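You operate a simulated robot arm through the tools that you are given. There is no shell and no other tool. Be economical: measure what you need, move in short steps, check, and stop when the job is done.

You run a simulated two-armed robot. Do the job below in one go: nothing can be reset, and whatever is moved stays where it is left.

## Task
Put the cone flask labelled "7" from the top of the window sill on the window end of the wooden unit and the cone flask that says "6" on the bench beside the fridge. Switch the green socket switch on. Open the room door. Any order will do. Set down upright: cone flask.
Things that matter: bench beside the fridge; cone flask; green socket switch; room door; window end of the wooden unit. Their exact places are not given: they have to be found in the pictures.

It is judged by the outcome, as a careful person would: the job done as asked, and still so three seconds after it is handed in. It fails if anything else is knocked over, pushed out of place, dropped, spilled or broken.

## Robot
Two 6-joint arms with two-finger parallel grippers on one trunk, on a base that drives. Base frame: it is fixed to the floor where the robot stands at the start and does not move with it; the origin is under the middle of the robot, x ahead of it, y to its left, z up. Readings come in mm, degrees, newtons and seconds.
The left shoulder is at the start at [-77, 177, 832], the right one opposite. With the tool pointing down near the work surface each hand reaches from about 100 to 660 mm from the robot's upright axis, wherever it stands, measured 20 degrees to its own side. Places, roughly: bench beside the fridge [-1800, -1200, 700]; green socket switch [500, 1800, 1100]; room door [-7400, -400, 1000]; window end of the wooden unit [-2100, 400, 900]. Payload 1.57 kg a hand.
Tool frame (each hand has its own): the origin (TCP) lies between the finger pads and is the grasp point; the fingertips stand 30 mm ahead of it; z points along the fingers, y is the line along which they close. The gripper opens to 80 mm. The fingers are 17 mm wide and 12 mm thick; the gripper's body (40 by 82 mm) begins 80 mm behind the TCP.
Orientation is that of the tool frame in the base frame, as a unit quaternion [x, y, z, w]. With the fingers straight down and closing along the base's y, the tool's x points along the base's -x, its y along +y and its z along -z.

## Interface
- The arms move only by the tool send_rows. It takes "left_deltas", "right_deltas" or both (then of equal length, played together; a hand with none holds still); each is a list of rows, each an object of numbers (a shift or turn left out is 0, a gripper value left out holds the last): "x", "y", "z": the shift along the base's x, y, z in units of 50 mm (1.0 is 50 mm); "wx", "wy", "wz": the turn, a rotation vector about the base's x, y, z in units of 5 degrees (1.0 is 5 degrees); "jaw": the opening, from 0 (shut) to 1 (fully open). In form: [{"x": .., "y": .., "z": .., "wx": .., "wy": .., "wz": .., "jaw": ..}, ...]. A call has 1 to 12 rows; each row shifts and turns the commanded pose from where the row before left it. A call with a number of a shift or a turn outside -1 to 1 is refused whole. Each row takes 0.2 s and may step no farther than 50 mm and 8.6 degrees from the row before; otherwise, or with a gripper value out of range, the whole call is refused. A pose out of reach is approached as far as the arm can. The call stops where the force on the tool passes 40 N (or 10 N more than at its start, if that is more) or the arm is blocked; 0.2 s more then pass. Each finger travels about 72 mm/s and halts on what it meets, pressing with about 35 N; the grip force reading is that of the motor and also rises with nothing between the fingers. The clock runs only during rows and for 0.2 s after the last one: add rows that do not move to give the fingers time. The reply holds the time, the measured pose of the TCP, the force on the tool along the base axes, the opening and the grip force, in the units named above and with some noise, with the torque about the TCP (base axes, N m) and any sound that the robot's microphone picked up.
- Cameras (640 x 400 px; columns grow to the right, rows downward): "scene" is now at [26.1, 43.2, 1558.1]; the picture's right is [0.53, -0.85, 0.00], its down [-0.61, -0.38, -0.70] and it looks along [0.59, 0.37, -0.72] (base axes); focal length 264 px, centre (320, 200). "left" rides on the left gripper at [72, 7, -122] in its tool frame; the picture's right is [-0.09, 1.00, 0.00], its down [-0.84, -0.08, -0.54] and it looks along [-0.54, -0.05, 0.84] (tool axes); focal length 238 px, centre (320, 200). "right" rides on the right gripper at [72, -6, -122] in its tool frame; the picture's right is [0.09, 1.00, 0.00], its down [-0.84, 0.08, -0.54] and it looks along [-0.54, 0.05, 0.84] (tool axes); focal length 238 px, centre (320, 200).
- snapshot(camera): a new picture of that camera. No time passes.
- lift_body(by): slides the trunk up (or, below 0, down) by that many mm; the arms and the scene camera ride with it, the base frame stays. It gives what a move gives, with no picture.
- roll_base(legs): drives the robot by 1 to 6 legs, each [ahead, left, turn to the left] in mm, mm and degrees, along the robot's own axes; the way and the turn of a leg run together, so that a leg with both is an arc; at most 1500 mm and 180 degrees a leg. The arms and the cameras ride along, it lands a little off, and it stops where it bumps. It gives what a move gives.
- pan_tilt(pan, tilt): turns the head with the scene camera to pan (to the left, within 143 degrees either way) and tilt (down, from -29 to 69), counted from straight ahead of the robot. It gives what a move gives.
- pixel_to_xyz(camera, pixels): for up to 12 pixels [column, row] of the newest picture of that camera ("zoom" is the newest enlarged one), the place [x, y, z] in the base frame of the surface seen there, good to about 2 mm. No time passes.
- close_up(camera, box): a new picture of the part [left, top, right, bottom] of that camera's present view, enlarged. No time passes.
- job_done(): hands the job in; it is judged then, once.

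Keep the steps short. Do not move on a guess: measure, check each grasp and each placing, and mend mistakes. In all there are 110 turns and 92 pictures (those below and enlarged ones count). Leave the grippers open and the arms clear of the work at the hand-in unless told otherwise, and finish with a single line.

The tools are called after "Call:" as name(argument=value, ...) on one line, values as JSON. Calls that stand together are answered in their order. send_rows: Moves the arms, as the interface text tells. Its arguments: {"type":"object","properties":{"left_deltas":{"type":"array","items":{"type":"object","properties":{"x":{"type":"number"},"y":{"type":"number"},"z":{"type":"number"},"wx":{"type":"number"},"wy":{"type":"number"},"wz":{"type":"number"},"jaw":{"type":"number"}}}},"right_deltas":{"type":"array","items":{"type":"object","properties":{"x":{"type":"number"},"y":{"type":"number"},"z":{"type":"number"},"wx":{"type":"number"},"wy":{"type":"number"},"wz":{"type":"number"},"jaw":{"type":"number"}}}}},"required":[]} The other tools are called the same way: lift_body (by) slides the trunk up or down; roll_base (legs) drives the base; pan_tilt (pan, tilt) turns the head that bears the scene camera; snapshot (camera) takes a picture; pixel_to_xyz (camera, pixels) gives the place of the surface under pixels of a picture; close_up (camera, box) takes an enlarged picture of a part of a camera's view; job_done () hands the job in.

At the start:

```text
time: 0.0
left_tool_pos: [306.3, 469.3, 1225.9]
left_tool_rot: [0.0, 1.0, 0.0, 0.0]
left_force: [0.4, 0.5, 0.4]
left_torque: [0.0, 0.01, 0.01]
left_gripper_width: 80.1
left_finger_force: 0.0
right_tool_pos: [348.4, 31.8, 1317.2]
right_tool_rot: [0.0, 1.0, 0.001, 0.001]
right_force: [0.3, 0.0, -0.3]
right_torque: [-0.03, 0.03, 0.0]
right_gripper_width: 79.8
right_finger_force: 0.0
trunk travel left (down, up): [-275.0, 53.0]
robot x, y, heading: [-3.6, -0.6, 0.1]
head pan, tilt: [32.1, 45.8]
```

scene: 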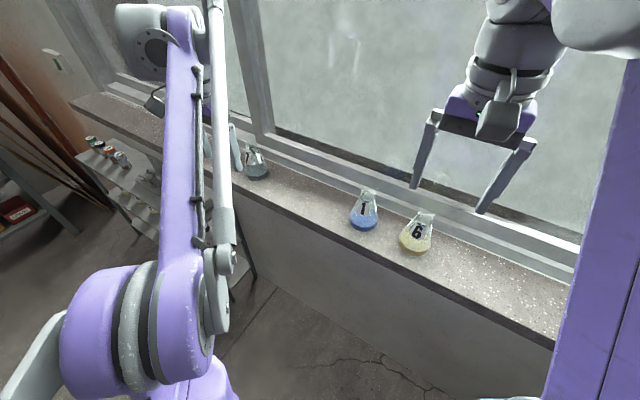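
right: 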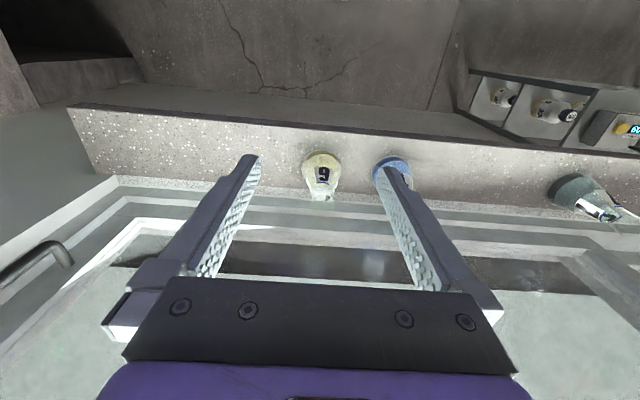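
left: 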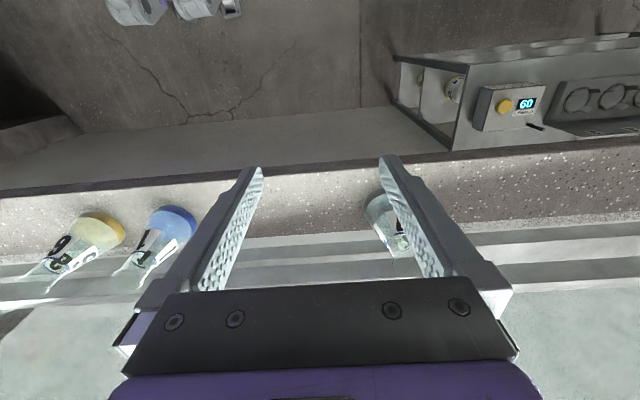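

The sill holds a yellow flask (415,232), a blue one (363,210) and a grey one (255,160). I enlarge them to read the labels, and measure their places.

Call:
close_up(camera="scene", box=[330, 170, 450, 270])

Call:
close_up(camera="scene", box=[210, 120, 310, 200])

Call:
pixel_to_xyz(camera="scene", pixels=[[415, 235], [415, 250], [363, 212], [363, 226], [258, 170], [258, 160], [460, 270], [440, 235], [300, 200], [500, 270]])

Call:
close_up(camera="left", box=[340, 170, 440, 270])

```text
4.00 times, centred on (390, 220) of scene
```

zoom: 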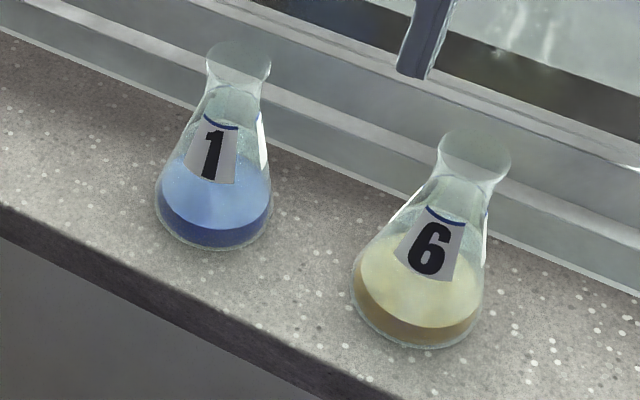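

```text
5.00 times, centred on (260, 160) of scene
```

zoom: 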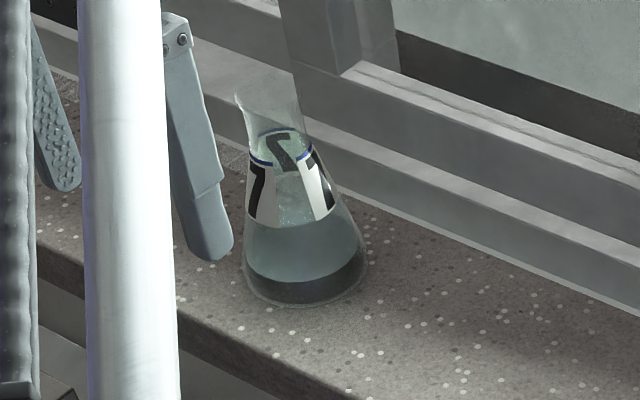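

```text
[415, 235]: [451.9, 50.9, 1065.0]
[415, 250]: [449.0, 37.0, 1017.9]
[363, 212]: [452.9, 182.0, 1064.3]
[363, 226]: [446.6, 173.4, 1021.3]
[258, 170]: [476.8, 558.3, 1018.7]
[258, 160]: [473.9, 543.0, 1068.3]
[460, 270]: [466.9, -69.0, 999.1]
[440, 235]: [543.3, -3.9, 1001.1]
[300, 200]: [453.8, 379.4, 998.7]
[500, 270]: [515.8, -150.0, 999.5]
```

```text
4.00 times, centred on (390, 220) of left
```

zoom: 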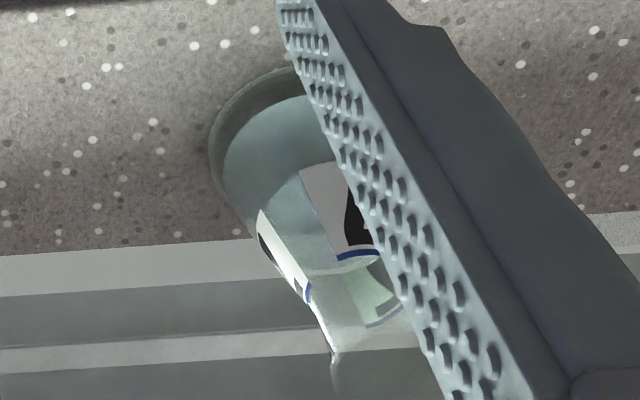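

Yellow reads "6", blue "1", and the grey one has labels that look like "7". I measure its glass on the zoom view, then look left for the socket switch.

Call:
close_up(camera="scene", box=[240, 130, 290, 185])

Call:
pan_tilt(pan=75, tilt=20)

Call:
snapshot(camera="scene")

```text
7.27 times, centred on (265, 158) of scene
```

zoom: 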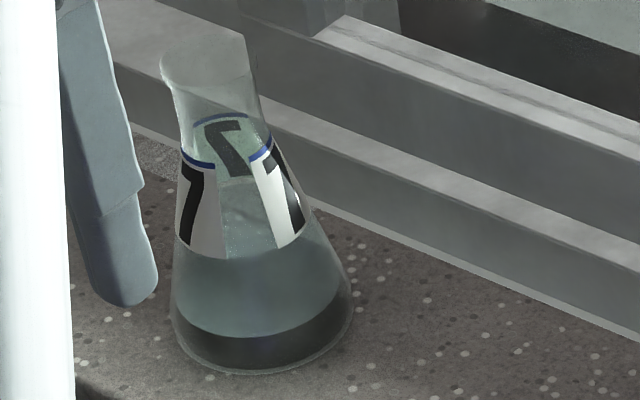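

```text
time: 1.1
left_tool_pos: [306.6, 469.0, 1226.8]
left_tool_rot: [0.0, 1.0, 0.0, 0.0]
left_force: [0.9, -0.6, 0.0]
left_torque: [0.01, 0.01, 0.0]
left_gripper_width: 80.0
left_finger_force: 0.0
right_tool_pos: [348.4, 31.5, 1317.8]
right_tool_rot: [0.0, 1.0, 0.001, 0.001]
right_force: [-0.6, 0.0, 0.0]
right_torque: [0.0, -0.01, -0.03]
right_gripper_width: 80.2
right_finger_force: 0.1
trunk travel left (down, up): [-275.0, 53.0]
robot x, y, heading: [1.5, 0.4, -0.2]
head pan, tilt: [75.0, 20.0]
```

```text
84 pictures are left
```

scene: 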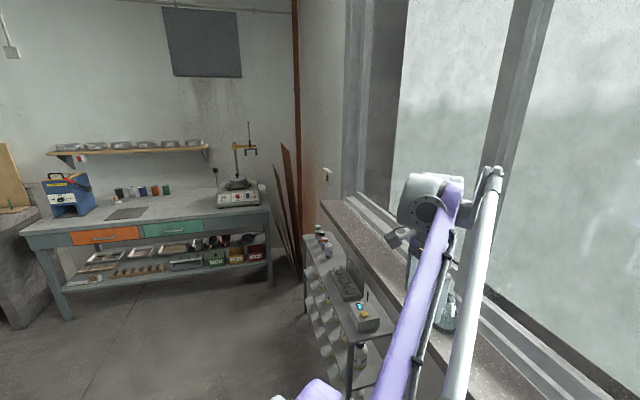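

The grey flask is the "7". There is something small on the wall at (325,174). I enlarge that area.

Call:
close_up(camera="scene", box=[290, 140, 390, 270])

Call:
pixel_to_xyz(camera="scene", pixels=[[326, 174], [315, 190], [340, 205], [325, 245], [330, 280], [345, 285], [362, 318], [350, 345], [305, 300], [368, 250]])

```text
3.08 times, centred on (340, 205) of scene
```

zoom: 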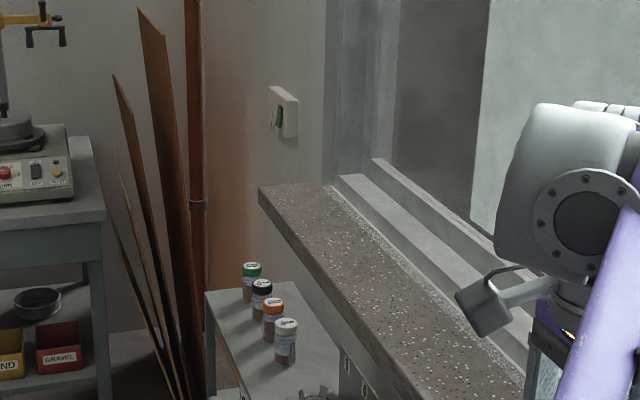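

```text
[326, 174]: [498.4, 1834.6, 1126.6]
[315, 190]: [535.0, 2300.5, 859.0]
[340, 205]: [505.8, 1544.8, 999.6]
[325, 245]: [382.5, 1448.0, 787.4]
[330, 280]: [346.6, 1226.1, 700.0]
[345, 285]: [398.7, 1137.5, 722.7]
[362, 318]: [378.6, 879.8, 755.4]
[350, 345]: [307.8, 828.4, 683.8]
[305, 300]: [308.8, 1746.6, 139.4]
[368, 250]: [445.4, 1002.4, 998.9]
```

The switch is at about [498,1835,1127], on the wall past the sill. Before driving left, I measure the bench and plank feet for clearance.

Call:
pixel_to_xyz(camera="scene", pixels=[[65, 318], [268, 285], [265, 212], [20, 230], [296, 275], [15, 325], [345, 395], [305, 312]])

Call:
roll_base(legs=[[-120, 0, 0], [0, 800, 0]])

Call:
snapshot(camera="scene")

```text
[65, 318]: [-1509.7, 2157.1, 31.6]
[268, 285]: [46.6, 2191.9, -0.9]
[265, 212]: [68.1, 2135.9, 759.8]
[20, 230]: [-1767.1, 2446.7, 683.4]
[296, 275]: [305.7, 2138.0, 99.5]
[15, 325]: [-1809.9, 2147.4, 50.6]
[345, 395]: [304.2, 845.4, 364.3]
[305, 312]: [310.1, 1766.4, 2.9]
```

```text
time: 9.4
left_tool_pos: [189.9, 1269.9, 1226.9]
left_tool_rot: [0.002, 1.0, 0.0, 0.0]
left_force: [0.8, 0.1, 0.1]
left_torque: [-0.01, 0.01, -0.02]
left_gripper_width: 79.9
left_finger_force: 0.0
right_tool_pos: [228.6, 832.4, 1317.3]
right_tool_rot: [0.002, 1.0, 0.001, 0.002]
right_force: [-0.1, -0.4, 0.5]
right_torque: [0.02, -0.03, 0.03]
right_gripper_width: 80.0
right_finger_force: 0.1
trunk travel left (down, up): [-275.0, 53.0]
robot x, y, heading: [-121.0, 803.5, -0.2]
head pan, tilt: [75.0, 20.0]
```

```text
82 pictures are left
```

scene: 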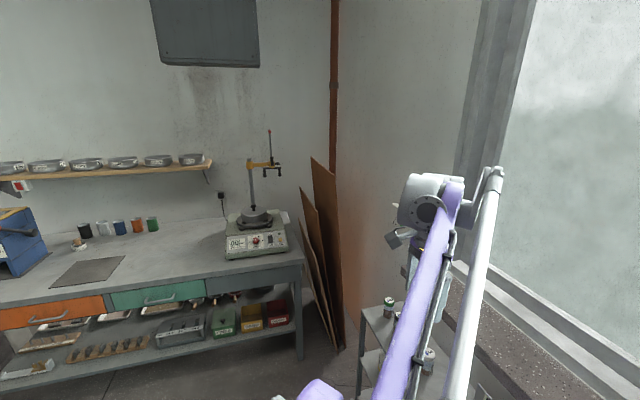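

Clear ahead: bench front is at y≈2140 only for x<70. I drive on left to about y=1450 and look at the switch.

Call:
roll_base(legs=[[0, 650, 0]])

Call:
pan_tilt(pan=30, tilt=35)

Call:
snapshot(camera="scene")

```text
time: 15.5
left_tool_pos: [188.7, 1918.2, 1226.2]
left_tool_rot: [0.0, 1.0, 0.0, 0.0]
left_force: [0.1, 0.2, 0.4]
left_torque: [0.02, 0.02, -0.05]
left_gripper_width: 80.0
left_finger_force: 0.1
right_tool_pos: [230.3, 1480.3, 1316.7]
right_tool_rot: [0.001, 1.0, 0.001, 0.002]
right_force: [-0.4, 0.3, -0.3]
right_torque: [0.0, -0.04, -0.01]
right_gripper_width: 79.8
right_finger_force: 0.1
trunk travel left (down, up): [-275.0, 53.0]
robot x, y, heading: [-119.3, 1450.8, -0.1]
head pan, tilt: [75.0, 20.0]
```

```text
time: 16.6
left_tool_pos: [189.2, 1919.9, 1227.3]
left_tool_rot: [0.0, 1.0, -0.001, 0.0]
left_force: [0.7, -0.5, -0.3]
left_torque: [0.0, -0.06, -0.01]
left_gripper_width: 80.0
left_finger_force: 0.1
right_tool_pos: [229.2, 1481.8, 1317.1]
right_tool_rot: [0.0, 1.0, 0.002, 0.0]
right_force: [-0.1, 0.4, 0.5]
right_torque: [0.01, -0.02, 0.01]
right_gripper_width: 79.9
right_finger_force: 0.0
trunk travel left (down, up): [-275.0, 53.0]
robot x, y, heading: [-116.7, 1452.4, -0.2]
head pan, tilt: [30.0, 35.0]
```

```text
81 pictures are left
```

scene: 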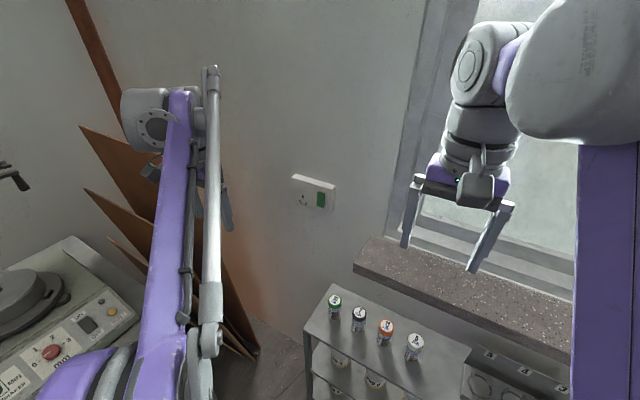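

I see the socket at (312,192) with the green rocker at (321,199). I enlarge it and measure it.

Call:
close_up(camera="scene", box=[280, 165, 344, 220])

Call:
pixel_to_xyz(camera="scene", pixels=[[321, 193], [321, 200], [320, 206], [317, 199], [324, 200], [300, 195], [329, 205], [300, 220], [345, 200]])

```text
7.27 times, centred on (312, 192) of scene
```

zoom: 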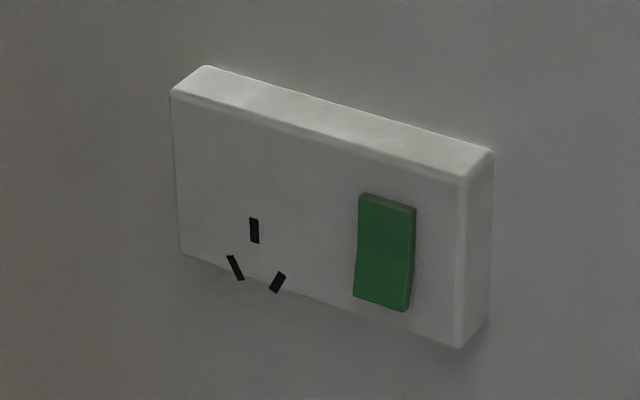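

```text
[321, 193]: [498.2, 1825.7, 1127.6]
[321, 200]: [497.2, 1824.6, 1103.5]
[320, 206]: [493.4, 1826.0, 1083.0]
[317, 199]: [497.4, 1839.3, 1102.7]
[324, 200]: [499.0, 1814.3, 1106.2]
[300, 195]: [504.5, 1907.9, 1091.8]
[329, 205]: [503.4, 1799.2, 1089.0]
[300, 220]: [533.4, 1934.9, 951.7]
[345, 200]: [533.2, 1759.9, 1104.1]
```

The rocker spans y 1814–1839, z 1083–1128, and its bottom edge sticks out (x 493 vs 498 at the top), so it is off. "On" means pressing the lower half. I close the left gripper and turn it to point along +x.

Call:
send_rows(left_deltas=[{"wy": -1, "jaw": 0}, {"wy": -1}, {"wy": -1}, {"wy": -1}, {"wy": -1}, {"wy": -1}, {"wy": -1}, {"wy": -1}, {"wy": -1}, {"wy": -1}, {"wy": -1}, {"wy": -1}])

Call:
send_rows(left_deltas=[{"wy": -1}, {"wy": -1}, {"wy": -1}, {"wy": -1}, {"wy": -1}, {"wy": -1}, {"z": -0.9, "y": -0.6}, {"z": -0.9, "y": -0.6}, {"z": -0.9, "y": -0.6}, {"x": 0.8}, {"x": 0.8}, {"x": 0.8}])

```text
time: 19.2
left_tool_pos: [188.7, 1918.7, 1227.5]
left_tool_rot: [-0.001, 0.866, 0.0, 0.501]
left_force: [-0.3, 0.2, 0.7]
left_torque: [0.03, 0.0, -0.02]
left_gripper_width: 0.0
left_finger_force: 20.8
right_tool_pos: [230.2, 1481.0, 1317.0]
right_tool_rot: [0.0, 1.0, 0.001, 0.001]
right_force: [-0.7, 0.3, -1.0]
right_torque: [-0.01, -0.01, 0.04]
right_gripper_width: 79.8
right_finger_force: 0.1
trunk travel left (down, up): [-275.0, 53.0]
robot x, y, heading: [-120.4, 1446.6, 0.0]
head pan, tilt: [30.0, 35.0]
```

```text
refused: row 7 steps farther than a row can; nothing moved
```

Shift combined was too long. I split it into smaller steps.

Call:
send_rows(left_deltas=[{"wy": -1}, {"wy": -1}, {"wy": -1}, {"wy": -1}, {"wy": -1}, {"wy": -1}, {"z": -0.7, "y": -0.46}, {"z": -0.7, "y": -0.46}, {"z": -0.7, "y": -0.46}, {"z": -0.68, "y": -0.46}, {"x": 0.8}, {"x": 0.8}])

Call:
send_rows(left_deltas=[{"x": 0.9}, {"x": 0.9}, {"x": 0.8}])

Call:
snapshot(camera="left")

```text
time: 21.8
left_tool_pos: [270.9, 1827.7, 1088.6]
left_tool_rot: [-0.001, 0.707, 0.0, 0.707]
left_force: [0.6, 0.3, -0.4]
left_torque: [0.0, -0.02, 0.03]
left_gripper_width: 0.1
left_finger_force: 21.5
right_tool_pos: [230.8, 1481.0, 1317.0]
right_tool_rot: [0.0, 1.0, 0.001, 0.001]
right_force: [0.6, 0.1, -0.6]
right_torque: [0.01, -0.01, -0.01]
right_gripper_width: 80.0
right_finger_force: 0.0
trunk travel left (down, up): [-275.0, 53.0]
robot x, y, heading: [-116.0, 1449.2, -0.2]
head pan, tilt: [30.0, 35.0]
```

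```text
time: 22.6
left_tool_pos: [401.0, 1828.2, 1087.2]
left_tool_rot: [-0.001, 0.708, 0.0, 0.707]
left_force: [-0.2, -0.2, 1.2]
left_torque: [-0.01, 0.0, 0.01]
left_gripper_width: 0.0
left_finger_force: 21.7
right_tool_pos: [230.8, 1481.2, 1315.5]
right_tool_rot: [0.0, 1.0, 0.001, 0.0]
right_force: [-0.6, 0.0, -1.3]
right_torque: [0.0, 0.0, 0.01]
right_gripper_width: 79.7
right_finger_force: 0.0
trunk travel left (down, up): [-275.0, 53.0]
robot x, y, heading: [-117.8, 1449.0, -0.1]
head pan, tilt: [30.0, 35.0]
```

```text
79 pictures are left
```

left: 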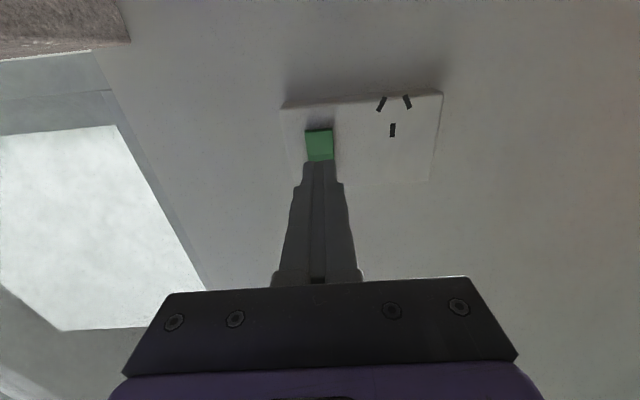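

The closed fingers line up with the rocker. I press slowly toward x≈470 and watch the force.

Call:
send_rows(left_deltas=[{"x": 0.6}, {"x": 0.5}, {"x": 0.15}, {"x": 0.1}, {"x": 0.1}])

```text
time: 23.8
left_tool_pos: [468.9, 1826.7, 1088.9]
left_tool_rot: [0.0, 0.707, 0.0, 0.707]
left_force: [-20.4, -3.4, -10.0]
left_torque: [0.05, 0.08, -0.12]
left_gripper_width: 0.1
left_finger_force: 21.1
right_tool_pos: [226.5, 1481.1, 1317.3]
right_tool_rot: [-0.001, 1.0, 0.0, 0.001]
right_force: [-0.9, 0.4, 0.0]
right_torque: [0.0, 0.03, 0.01]
right_gripper_width: 79.9
right_finger_force: 0.2
trunk travel left (down, up): [-275.0, 53.0]
robot x, y, heading: [-118.8, 1450.5, -0.0]
head pan, tilt: [30.0, 35.0]
```

Contact with 20 N. I back off and look at the rocker.

Call:
send_rows(left_deltas=[{"x": -0.8}, {"x": -0.9}, {"x": -0.9}, {"x": -0.9}])

Call:
close_up(camera="scene", box=[280, 165, 344, 220])

Call:
pixel_to_xyz(camera="scene", pixels=[[321, 193], [321, 200], [320, 206]])

```text
time: 24.8
left_tool_pos: [294.5, 1825.5, 1087.8]
left_tool_rot: [0.0, 0.707, 0.0, 0.707]
left_force: [0.1, 0.0, 0.2]
left_torque: [0.0, 0.0, 0.02]
left_gripper_width: 0.2
left_finger_force: 21.5
right_tool_pos: [227.8, 1480.7, 1317.1]
right_tool_rot: [0.001, 1.0, 0.001, 0.0]
right_force: [-1.0, -0.9, 0.6]
right_torque: [0.0, -0.04, 0.04]
right_gripper_width: 80.2
right_finger_force: 0.1
trunk travel left (down, up): [-275.0, 53.0]
robot x, y, heading: [-117.3, 1449.8, -0.1]
head pan, tilt: [30.0, 35.0]
```

```text
7.27 times, centred on (312, 192) of scene
```

zoom: 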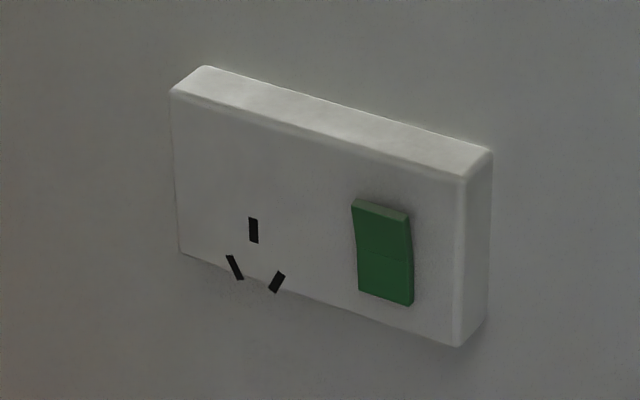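

```text
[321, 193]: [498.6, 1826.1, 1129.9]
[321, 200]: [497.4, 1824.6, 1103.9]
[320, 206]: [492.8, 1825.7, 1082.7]
```

The rocker flipped: the bottom half is now in, so the switch is on. I turn the left tool back to pointing down, raise it and open it.

Call:
send_rows(left_deltas=[{"x": -0.5, "z": 0.4, "wy": 1}, {"x": -0.5, "z": 0.4, "wy": 1}, {"x": -0.5, "z": 0.4, "wy": 1}, {"z": 0.4, "wy": 1}, {"z": 0.4, "wy": 1}, {"z": 0.4, "wy": 1}, {"z": 0.4, "wy": 1}, {"z": 0.4, "wy": 1}, {"wy": 1}, {"wy": 1}, {"wy": 1}, {"wy": 1}])

Call:
send_rows(left_deltas=[{"wy": 1, "jaw": 1}, {"wy": 1}, {"wy": 1}, {"wy": 1}, {"wy": 1}, {"wy": 1}])

Call:
roll_base(legs=[[0, -1150, 0], [100, 0, 0]])

Call:
pan_tilt(pan=0, tilt=50)

Call:
snapshot(camera="scene")

```text
time: 25.9
left_tool_pos: [271.0, 1822.1, 1182.3]
left_tool_rot: [0.036, 0.82, -0.034, 0.571]
left_force: [-0.3, 0.7, -0.8]
left_torque: [0.01, 0.0, 0.02]
left_gripper_width: 0.2
left_finger_force: 21.0
right_tool_pos: [229.4, 1481.2, 1316.8]
right_tool_rot: [0.0, 1.0, 0.001, 0.001]
right_force: [-0.2, 0.7, 1.6]
right_torque: [0.01, -0.03, -0.01]
right_gripper_width: 79.9
right_finger_force: 0.1
trunk travel left (down, up): [-275.0, 53.0]
robot x, y, heading: [-118.3, 1447.5, 0.0]
head pan, tilt: [30.0, 35.0]
stopped in row 5 (left hand): the arm was blocked; the commanded pose is now the measured one
```

```text
time: 27.3
left_tool_pos: [271.6, 1823.6, 1182.6]
left_tool_rot: [0.025, 0.94, -0.04, 0.338]
left_force: [-0.2, -0.1, 0.1]
left_torque: [-0.02, 0.01, 0.04]
left_gripper_width: 80.1
left_finger_force: 0.0
right_tool_pos: [231.0, 1482.0, 1315.8]
right_tool_rot: [0.0, 1.0, 0.001, 0.001]
right_force: [-0.1, 0.7, 0.1]
right_torque: [0.03, 0.03, -0.03]
right_gripper_width: 80.3
right_finger_force: 0.1
trunk travel left (down, up): [-275.0, 53.0]
robot x, y, heading: [-115.8, 1447.8, -0.2]
head pan, tilt: [30.0, 35.0]
```

```text
time: 38.3
left_tool_pos: [370.4, 682.8, 1181.5]
left_tool_rot: [0.025, 0.94, -0.041, 0.339]
left_force: [0.2, 0.2, 0.2]
left_torque: [-0.01, 0.02, 0.01]
left_gripper_width: 79.9
left_finger_force: 0.1
right_tool_pos: [331.1, 340.6, 1317.4]
right_tool_rot: [-0.001, 1.0, 0.001, 0.0]
right_force: [-0.7, -0.5, -0.5]
right_torque: [-0.01, 0.0, 0.0]
right_gripper_width: 80.0
right_finger_force: 0.0
trunk travel left (down, up): [-275.0, 53.0]
robot x, y, heading: [-12.9, 305.8, 0.1]
head pan, tilt: [30.0, 35.0]
```

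```text
time: 39.3
left_tool_pos: [370.6, 682.9, 1183.3]
left_tool_rot: [0.025, 0.94, -0.041, 0.339]
left_force: [-0.3, 0.3, -0.3]
left_torque: [-0.01, 0.0, -0.02]
left_gripper_width: 80.3
left_finger_force: 0.1
right_tool_pos: [329.7, 340.6, 1316.5]
right_tool_rot: [-0.001, 1.0, 0.001, 0.001]
right_force: [-0.4, -0.2, 0.1]
right_torque: [0.02, 0.01, -0.01]
right_gripper_width: 80.1
right_finger_force: 0.0
trunk travel left (down, up): [-275.0, 53.0]
robot x, y, heading: [-17.8, 311.9, 0.0]
head pan, tilt: [0.0, 50.0]
```

```text
77 pictures are left
```

scene: 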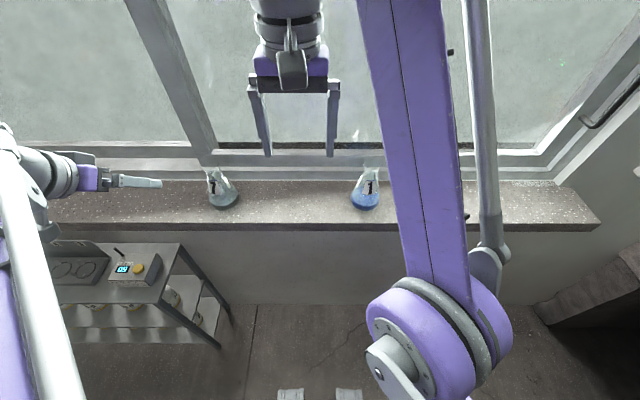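

The arm was briefly blocked on joint limits, with nothing touched; the left tool still points about 40° forward. I turn it back to straight down, moving it up and a bit back from the flask.

Call:
send_rows(left_deltas=[{"wx": 0.12, "wy": 0.99, "wz": 0.073, "x": -0.2, "z": 0.25, "y": -0.1}, {"wx": 0.12, "wy": 0.99, "wz": 0.073, "x": -0.2, "z": 0.25, "y": -0.1}, {"wx": 0.12, "wy": 0.99, "wz": 0.073, "x": -0.2, "z": 0.25, "y": -0.1}, {"wx": 0.12, "wy": 0.99, "wz": 0.073, "x": -0.2, "z": 0.25, "y": -0.1}, {"wx": 0.12, "wy": 0.99, "wz": 0.073, "x": -0.2, "z": 0.1, "y": -0.1}, {"wx": 0.12, "wy": 0.99, "wz": 0.073, "x": -0.2, "y": -0.1}, {"wx": 0.12, "wy": 0.99, "wz": 0.073, "y": -0.1}, {"wx": 0.12, "wy": 0.99, "wz": 0.073, "y": -0.1}])

Call:
close_up(camera="scene", box=[190, 155, 254, 215])

Call:
pixel_to_xyz(camera="zoom", pixels=[[220, 110], [250, 110], [290, 110], [240, 160], [270, 160], [290, 300], [350, 300], [250, 90], [240, 70], [400, 370]])

Call:
snapshot(camera="left")

```text
time: 41.1
left_tool_pos: [311.5, 641.7, 1236.9]
left_tool_rot: [0.001, 1.0, 0.001, -0.001]
left_force: [-0.7, -0.5, -0.2]
left_torque: [0.01, 0.04, 0.0]
left_gripper_width: 79.9
left_finger_force: 0.1
right_tool_pos: [331.3, 340.9, 1317.1]
right_tool_rot: [-0.001, 1.0, 0.001, 0.002]
right_force: [-0.9, 0.7, -0.8]
right_torque: [0.07, 0.01, 0.04]
right_gripper_width: 80.1
right_finger_force: 0.0
trunk travel left (down, up): [-275.0, 53.0]
robot x, y, heading: [-18.6, 313.6, 0.2]
head pan, tilt: [0.0, 50.0]
```

```text
6.67 times, centred on (222, 185) of scene
```

zoom: 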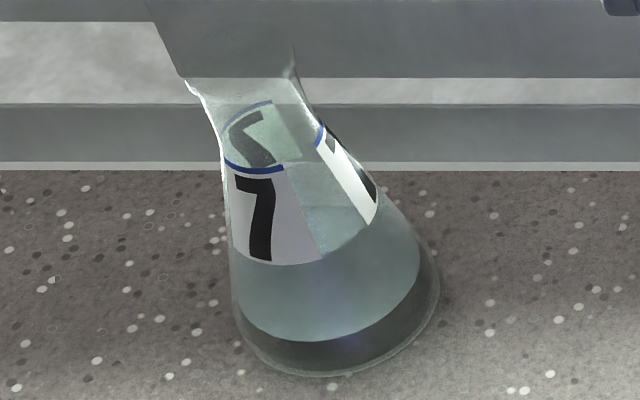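

```text
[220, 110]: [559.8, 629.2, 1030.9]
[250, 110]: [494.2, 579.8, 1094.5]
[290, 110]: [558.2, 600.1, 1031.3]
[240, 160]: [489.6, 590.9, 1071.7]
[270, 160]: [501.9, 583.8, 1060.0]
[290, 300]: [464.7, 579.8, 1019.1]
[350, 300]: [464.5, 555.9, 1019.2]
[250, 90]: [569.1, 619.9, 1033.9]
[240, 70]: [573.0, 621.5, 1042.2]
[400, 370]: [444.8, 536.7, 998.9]
```

```text
75 pictures are left
```

left: 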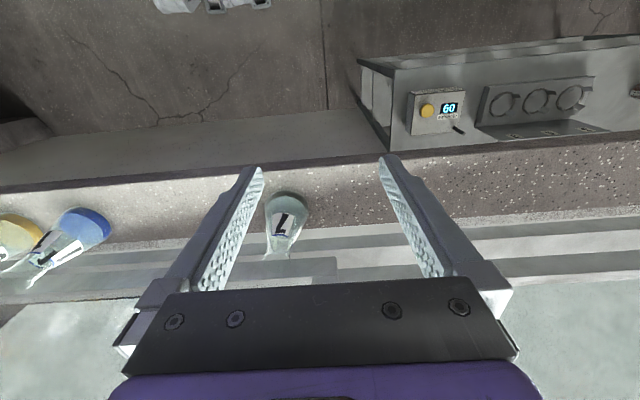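

I enlarge the flask in the left camera to measure the neck and rim.

Call:
close_up(camera="left", box=[255, 180, 319, 270])

Call:
pixel_to_xyz(camera="left", pixels=[[285, 192], [280, 225], [280, 236], [279, 240], [279, 245], [278, 249], [278, 252], [278, 255], [277, 258]])

```text
4.44 times, centred on (287, 225) of left
```

zoom: 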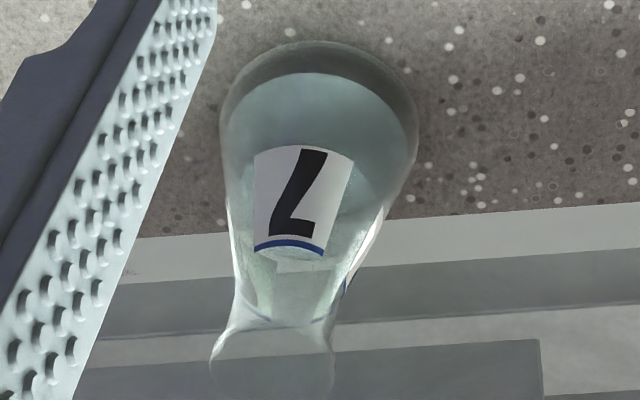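

```text
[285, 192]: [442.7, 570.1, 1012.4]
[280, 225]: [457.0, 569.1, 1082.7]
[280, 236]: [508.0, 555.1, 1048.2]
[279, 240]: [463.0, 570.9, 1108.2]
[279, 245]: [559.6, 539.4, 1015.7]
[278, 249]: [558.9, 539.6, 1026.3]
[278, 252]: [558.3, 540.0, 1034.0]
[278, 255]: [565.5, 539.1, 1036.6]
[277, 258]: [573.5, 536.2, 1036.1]
```

Estimated flask 7: axis near x 482, y 565, neck narrowest at z≈1125, rim ≈1137. I move the left hand above it, staying high, and check from the left camera.

Call:
send_rows(left_deltas=[{"x": 0.68, "y": -0.3}, {"x": 0.68, "y": -0.3}, {"x": 0.68, "y": -0.3}, {"x": 0.68, "y": -0.3}, {"x": 0.68, "y": -0.3}, {}])

Call:
snapshot(camera="left")

Call:
close_up(camera="scene", box=[170, 90, 298, 220])

```text
time: 42.5
left_tool_pos: [474.5, 568.0, 1230.6]
left_tool_rot: [-0.001, 1.0, -0.001, 0.0]
left_force: [0.2, 0.1, 0.1]
left_torque: [-0.01, -0.03, 0.03]
left_gripper_width: 80.1
left_finger_force: 0.1
left hand out of reach, approached as far as the arm can: row 5
right_tool_pos: [329.5, 340.7, 1317.1]
right_tool_rot: [-0.001, 1.0, 0.001, 0.001]
right_force: [-0.8, -0.3, -0.8]
right_torque: [-0.04, -0.01, 0.04]
right_gripper_width: 79.9
right_finger_force: 0.0
trunk travel left (down, up): [-275.0, 53.0]
robot x, y, heading: [-16.4, 305.6, 0.2]
head pan, tilt: [0.0, 50.0]
```

```text
73 pictures are left
```

left: 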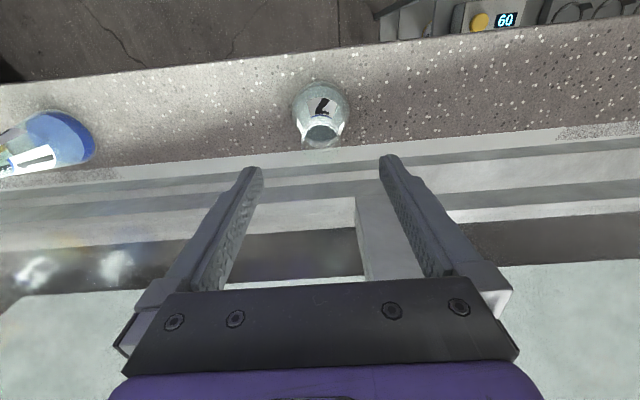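

```text
3.08 times, centred on (234, 155) of scene
```

zoom: 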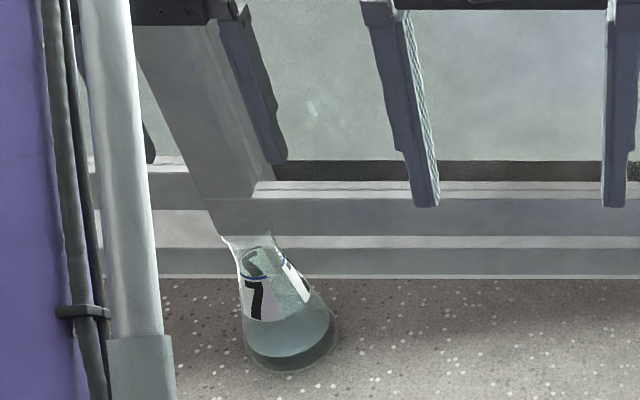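

I enlarge the flask in the left camera to locate the rim centre exactly.

Call:
close_up(camera="left", box=[280, 70, 360, 160])

Call:
pixel_to_xyz(camera="zoom", pixels=[[320, 60], [330, 230], [335, 250], [320, 265], [320, 290], [320, 330], [240, 270], [410, 280]])

```text
4.44 times, centred on (320, 115) of left
```

zoom: 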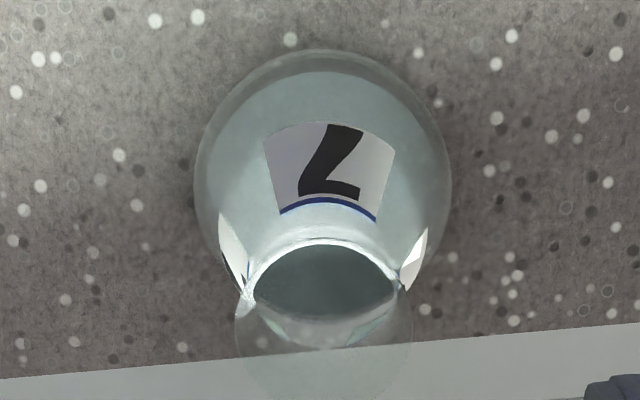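

```text
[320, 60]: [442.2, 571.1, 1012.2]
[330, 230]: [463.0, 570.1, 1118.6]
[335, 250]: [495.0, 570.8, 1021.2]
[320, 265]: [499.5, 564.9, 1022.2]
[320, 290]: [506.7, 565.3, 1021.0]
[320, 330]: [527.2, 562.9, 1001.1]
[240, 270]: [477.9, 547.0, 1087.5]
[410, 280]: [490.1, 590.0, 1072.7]
```

Rim centre comes out at about (478, 568). The hand is at (474.5, 568), which is aligned. I lower to z≈1122 and close gently.

Call:
send_rows(left_deltas=[{"z": -0.4, "x": 0.1}, {"z": -0.4}, {"z": -0.4}, {"z": -0.4}, {"z": -0.4}, {"z": -0.2}, {}])

Call:
snapshot(camera="left")

```text
time: 44.1
left_tool_pos: [479.1, 567.3, 1118.3]
left_tool_rot: [-0.001, 1.0, 0.0, -0.001]
left_force: [-0.4, -0.8, -0.9]
left_torque: [-0.03, 0.0, 0.02]
left_gripper_width: 79.8
left_finger_force: 0.0
right_tool_pos: [329.8, 340.7, 1315.6]
right_tool_rot: [-0.001, 1.0, 0.001, 0.0]
right_force: [0.7, 0.9, 0.3]
right_torque: [-0.01, 0.02, 0.0]
right_gripper_width: 80.2
right_finger_force: 0.0
trunk travel left (down, up): [-275.0, 53.0]
robot x, y, heading: [-17.0, 310.7, -0.1]
head pan, tilt: [0.0, 50.0]
```

```text
70 pictures are left
```

left: 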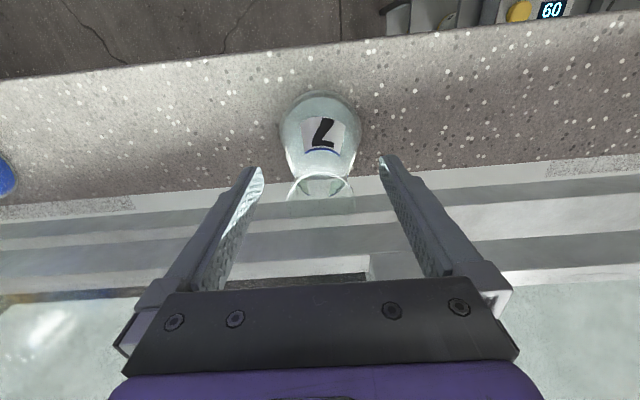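

Fingers straddle the neck evenly. I raise 10 mm so the pads bear on the neck rather than the cone, then close.

Call:
send_rows(left_deltas=[{"z": 0.2, "y": 0.02}, {"jaw": 0}, {}, {}, {}, {}])

Call:
snapshot(camera="left")

```text
time: 45.5
left_tool_pos: [479.0, 567.6, 1130.5]
left_tool_rot: [0.0, 1.0, 0.001, 0.0]
left_force: [0.1, -0.6, 0.8]
left_torque: [0.07, -0.01, -0.01]
left_gripper_width: 36.9
left_finger_force: 35.7
right_tool_pos: [330.5, 339.6, 1316.7]
right_tool_rot: [-0.001, 1.0, 0.002, 0.001]
right_force: [-0.5, 0.4, 0.1]
right_torque: [0.0, 0.0, 0.0]
right_gripper_width: 79.8
right_finger_force: 0.1
trunk travel left (down, up): [-275.0, 53.0]
robot x, y, heading: [-16.5, 306.4, 0.3]
head pan, tilt: [0.0, 50.0]
```

```text
69 pictures are left
```

left: 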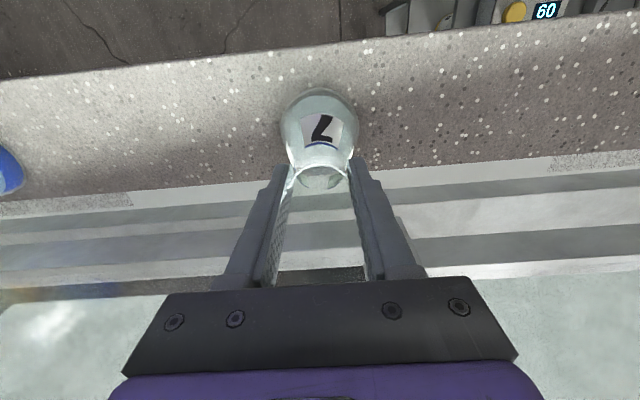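

Gripped at 37 mm. I lift gently 30 mm and check.

Call:
send_rows(left_deltas=[{"z": 0.2}, {"z": 0.2}, {"z": 0.2}, {}])

Call:
snapshot(camera="left")

Call:
close_up(camera="scene", box=[170, 100, 270, 220])

```text
time: 46.5
left_tool_pos: [479.3, 568.7, 1160.4]
left_tool_rot: [-0.001, 1.0, 0.0, 0.0]
left_force: [-0.6, 0.1, -2.2]
left_torque: [0.02, -0.01, 0.0]
left_gripper_width: 36.7
left_finger_force: 35.1
right_tool_pos: [330.8, 341.0, 1316.8]
right_tool_rot: [-0.001, 1.0, 0.001, 0.001]
right_force: [-0.4, -0.1, 0.1]
right_torque: [-0.04, 0.0, -0.01]
right_gripper_width: 79.8
right_finger_force: 0.0
trunk travel left (down, up): [-275.0, 53.0]
robot x, y, heading: [-17.3, 308.4, 0.3]
head pan, tilt: [0.0, 50.0]
```

```text
68 pictures are left
```

left: 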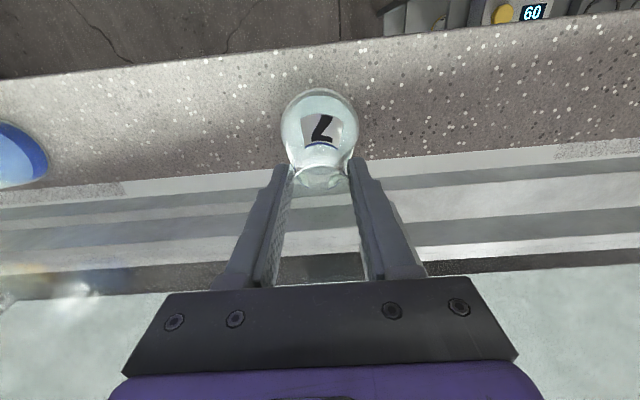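

```text
3.33 times, centred on (220, 160) of scene
```

zoom: 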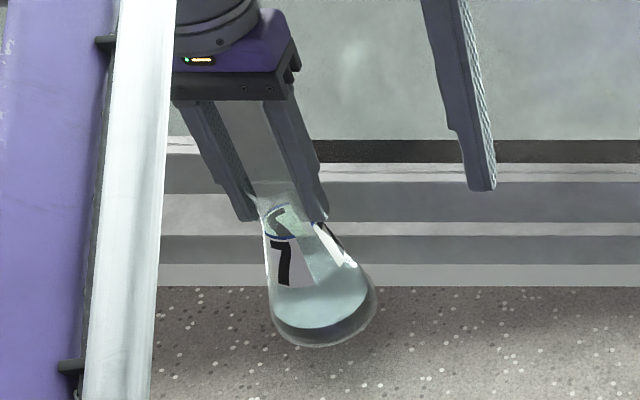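

Flask 7 hangs upright in the left hand. I raise it and draw it back a bit, while the right hand moves over toward flask 6 (near y≈42).

Call:
send_rows(left_deltas=[{"z": 0.3, "x": -0.2}, {"z": 0.3, "x": -0.3}, {"x": -0.4}, {"x": -0.4}, {"x": -0.3}, {}, {}, {}, {}], right_deltas=[{"y": -0.75}, {"y": -0.75}, {"y": -0.75}, {"y": -0.75}, {"y": -0.75}, {"y": -0.75}, {"y": -0.75, "z": -0.3}, {"y": -0.75, "z": -0.4}, {"z": -0.5}])

Call:
snapshot(camera="right")

```text
time: 48.5
left_tool_pos: [400.0, 570.4, 1190.2]
left_tool_rot: [0.0, 1.0, 0.0, 0.001]
left_force: [-0.3, 0.2, -2.3]
left_torque: [-0.01, -0.02, 0.02]
left_gripper_width: 36.9
left_finger_force: 34.8
right_tool_pos: [329.9, 41.4, 1256.9]
right_tool_rot: [-0.002, 1.0, 0.0, 0.001]
right_force: [0.3, 0.5, -0.2]
right_torque: [0.02, -0.01, -0.02]
right_gripper_width: 80.0
right_finger_force: 0.2
trunk travel left (down, up): [-275.0, 53.0]
robot x, y, heading: [-20.5, 312.6, 0.0]
head pan, tilt: [0.0, 50.0]
```

```text
66 pictures are left
```

right: 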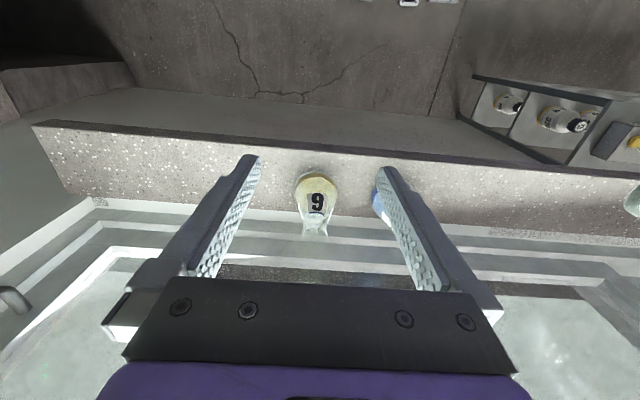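

The "6" is at (317,195), seen upside-down from above. I enlarge and measure.

Call:
close_up(camera="right", box=[280, 160, 360, 245])

Call:
pixel_to_xyz(camera="right", pixels=[[317, 175], [317, 180], [317, 200], [316, 212], [315, 222], [300, 190], [334, 190], [380, 205]])

```text
4.71 times, centred on (320, 202) of right
```

zoom: 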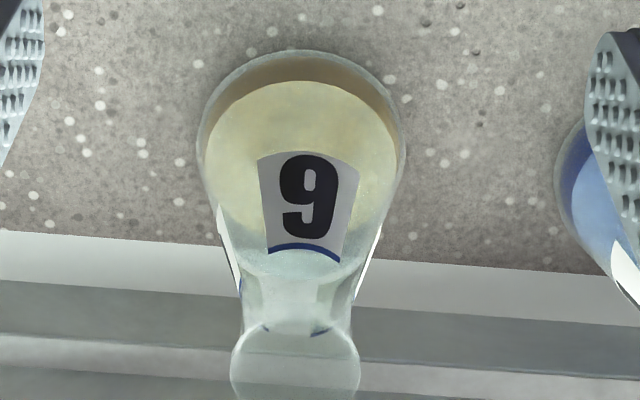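

```text
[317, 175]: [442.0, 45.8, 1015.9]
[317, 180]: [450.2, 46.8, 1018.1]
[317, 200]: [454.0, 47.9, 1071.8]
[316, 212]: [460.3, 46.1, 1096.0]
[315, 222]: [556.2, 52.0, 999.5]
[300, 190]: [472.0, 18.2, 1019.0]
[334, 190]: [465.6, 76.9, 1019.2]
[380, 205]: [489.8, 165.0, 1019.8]
```

Flask 6 centre is about (479,47). I move above it and check.

Call:
send_rows(right_deltas=[{"x": 0.6, "y": 0.03}, {"x": 0.6, "y": 0.03}, {"x": 0.6, "y": 0.03}, {"x": 0.6, "y": 0.03}, {"x": 0.58}, {"z": -0.5}, {}])

Call:
close_up(camera="right", box=[240, 60, 400, 160])

```text
time: 50.1
left_tool_pos: [399.4, 569.2, 1190.4]
left_tool_rot: [0.0, 1.0, 0.0, 0.0]
left_force: [0.1, 0.1, -2.6]
left_torque: [-0.06, 0.0, 0.01]
left_gripper_width: 36.5
left_finger_force: 34.9
right_tool_pos: [457.4, 48.0, 1227.8]
right_tool_rot: [-0.001, 1.0, 0.001, 0.0]
right_force: [0.6, 0.2, 0.0]
right_torque: [0.02, -0.01, -0.01]
right_gripper_width: 80.1
right_finger_force: 0.0
right hand out of reach, approached as far as the arm can: row 5
trunk travel left (down, up): [-275.0, 53.0]
robot x, y, heading: [-17.3, 310.6, 0.0]
head pan, tilt: [0.0, 50.0]
```

```text
4.00 times, centred on (320, 110) of right
```

zoom: 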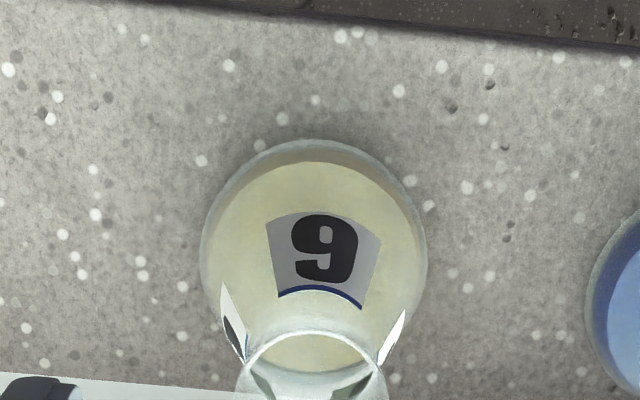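

Reach is short at this height. I lower to z≈1180, still above the rim, and move the remaining 22 mm forward.

Call:
send_rows(right_deltas=[{"z": -0.45}, {"z": -0.45}, {"x": 0.22}, {"x": 0.22}, {}])

Call:
snapshot(camera="right")

```text
time: 51.3
left_tool_pos: [400.4, 569.1, 1188.5]
left_tool_rot: [0.001, 1.0, 0.0, -0.001]
left_force: [0.6, 0.7, -2.3]
left_torque: [-0.02, -0.01, -0.02]
left_gripper_width: 36.6
left_finger_force: 34.8
right_tool_pos: [477.6, 46.5, 1182.7]
right_tool_rot: [-0.001, 1.0, 0.001, 0.001]
right_force: [0.7, -0.7, 0.9]
right_torque: [0.02, -0.01, 0.03]
right_gripper_width: 79.9
right_finger_force: 0.0
trunk travel left (down, up): [-275.0, 53.0]
robot x, y, heading: [-13.0, 308.0, -0.2]
head pan, tilt: [0.0, 50.0]
```

```text
63 pictures are left
```

right: 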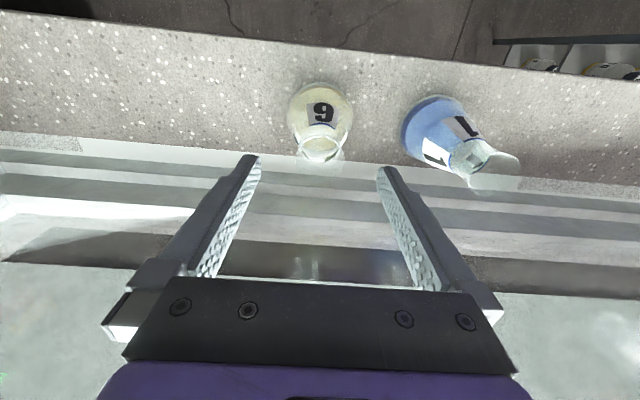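

Aligned with the neck, and flask 1 is clear. I lower to z≈1130 and close.

Call:
send_rows(right_deltas=[{"z": -0.35, "x": 0.03}, {"z": -0.35}, {"z": -0.35}, {}, {"jaw": 0}, {}, {}, {}, {}])

Call:
snapshot(camera="right")

```text
time: 53.3
left_tool_pos: [399.3, 569.6, 1189.1]
left_tool_rot: [0.0, 1.0, -0.001, 0.0]
left_force: [-0.6, 0.8, -2.3]
left_torque: [0.01, 0.0, -0.03]
left_gripper_width: 36.6
left_finger_force: 34.5
right_tool_pos: [479.5, 46.5, 1129.9]
right_tool_rot: [-0.001, 1.0, 0.001, 0.001]
right_force: [0.0, -0.2, -0.1]
right_torque: [0.01, 0.02, 0.03]
right_gripper_width: 37.1
right_finger_force: 35.2
trunk travel left (down, up): [-275.0, 53.0]
robot x, y, heading: [-17.5, 307.9, 0.0]
head pan, tilt: [0.0, 50.0]
```

```text
62 pictures are left
```

right: 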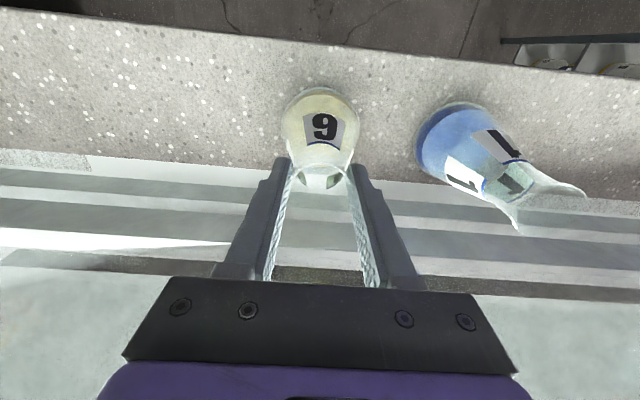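

Gripped at 37 mm like the other. I lift, draw both hands in for driving, and then turn the head back to see the way to the wooden unit.

Call:
send_rows(right_deltas=[{"z": 0.2}, {"z": 0.4}, {"z": 0.4}, {"z": 0.4}, {"x": -0.3}, {"x": -0.5}, {"x": -0.6}, {"x": -0.6}, {"x": -0.6}, {"x": -0.4}, {"x": -0.2}, {}], left_deltas=[{}, {}, {}, {"x": -0.2}, {"x": -0.4}, {"x": -0.4, "y": -0.2}, {"x": -0.4, "y": -0.2}, {"y": -0.2}, {}, {}, {}, {}])

Call:
pan_tilt(pan=143, tilt=25)

Call:
snapshot(camera="scene")

Call:
pan_tilt(pan=-143, tilt=25)

Call:
snapshot(camera="scene")

```text
time: 55.9
left_tool_pos: [329.9, 538.2, 1189.3]
left_tool_rot: [0.0, 1.0, 0.0, 0.0]
left_force: [0.0, 0.2, -2.5]
left_torque: [0.0, 0.01, 0.01]
left_gripper_width: 36.5
left_finger_force: 34.7
right_tool_pos: [320.9, 47.1, 1199.7]
right_tool_rot: [-0.001, 1.0, 0.001, 0.0]
right_force: [0.0, 0.2, -3.1]
right_torque: [-0.03, -0.01, 0.0]
right_gripper_width: 37.3
right_finger_force: 35.1
trunk travel left (down, up): [-275.0, 53.0]
robot x, y, heading: [-17.2, 310.5, 0.3]
head pan, tilt: [0.0, 50.0]
```

```text
time: 58.1
left_tool_pos: [329.5, 538.6, 1191.1]
left_tool_rot: [0.0, 1.0, 0.0, 0.0]
left_force: [0.0, 0.7, -2.4]
left_torque: [0.01, 0.01, 0.01]
left_gripper_width: 36.6
left_finger_force: 35.1
right_tool_pos: [320.4, 47.2, 1200.8]
right_tool_rot: [0.0, 1.0, 0.001, 0.0]
right_force: [0.8, 0.7, -2.4]
right_torque: [0.02, 0.0, 0.02]
right_gripper_width: 36.9
right_finger_force: 34.9
trunk travel left (down, up): [-275.0, 53.0]
robot x, y, heading: [-22.7, 311.1, -0.1]
head pan, tilt: [143.0, 25.0]
```

```text
61 pictures are left
```

scene: 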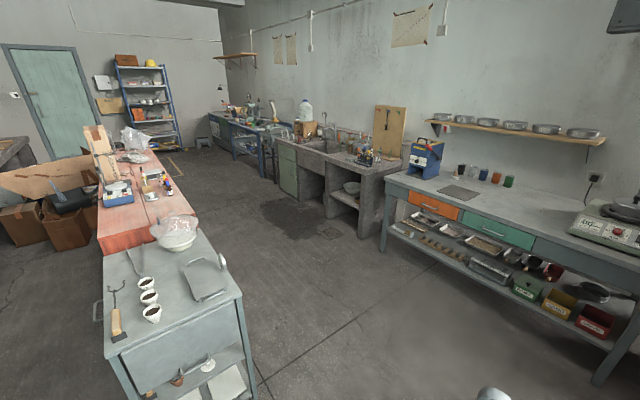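

```text
time: 62.1
left_tool_pos: [328.9, 538.7, 1189.3]
left_tool_rot: [0.0, 1.0, 0.0, 0.0]
left_force: [-0.7, -0.1, -3.3]
left_torque: [-0.02, 0.02, 0.03]
left_gripper_width: 36.5
left_finger_force: 35.0
right_tool_pos: [320.6, 46.9, 1200.3]
right_tool_rot: [-0.001, 1.0, 0.001, 0.001]
right_force: [0.6, 0.2, -2.0]
right_torque: [0.01, -0.01, 0.0]
right_gripper_width: 36.9
right_finger_force: 34.4
trunk travel left (down, up): [-275.0, 53.0]
robot x, y, heading: [-19.0, 310.0, 0.2]
head pan, tilt: [-143.0, 25.0]
```

```text
60 pictures are left
```

scene: 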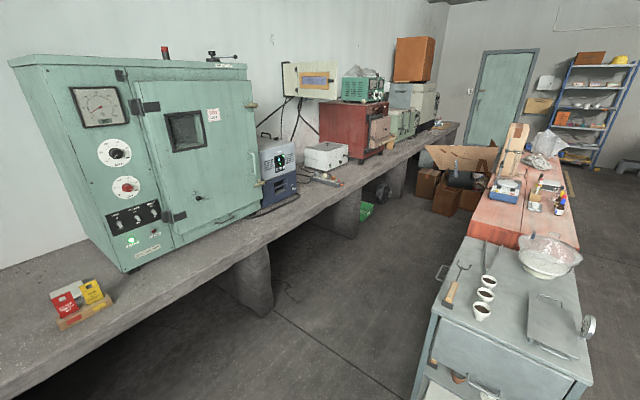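

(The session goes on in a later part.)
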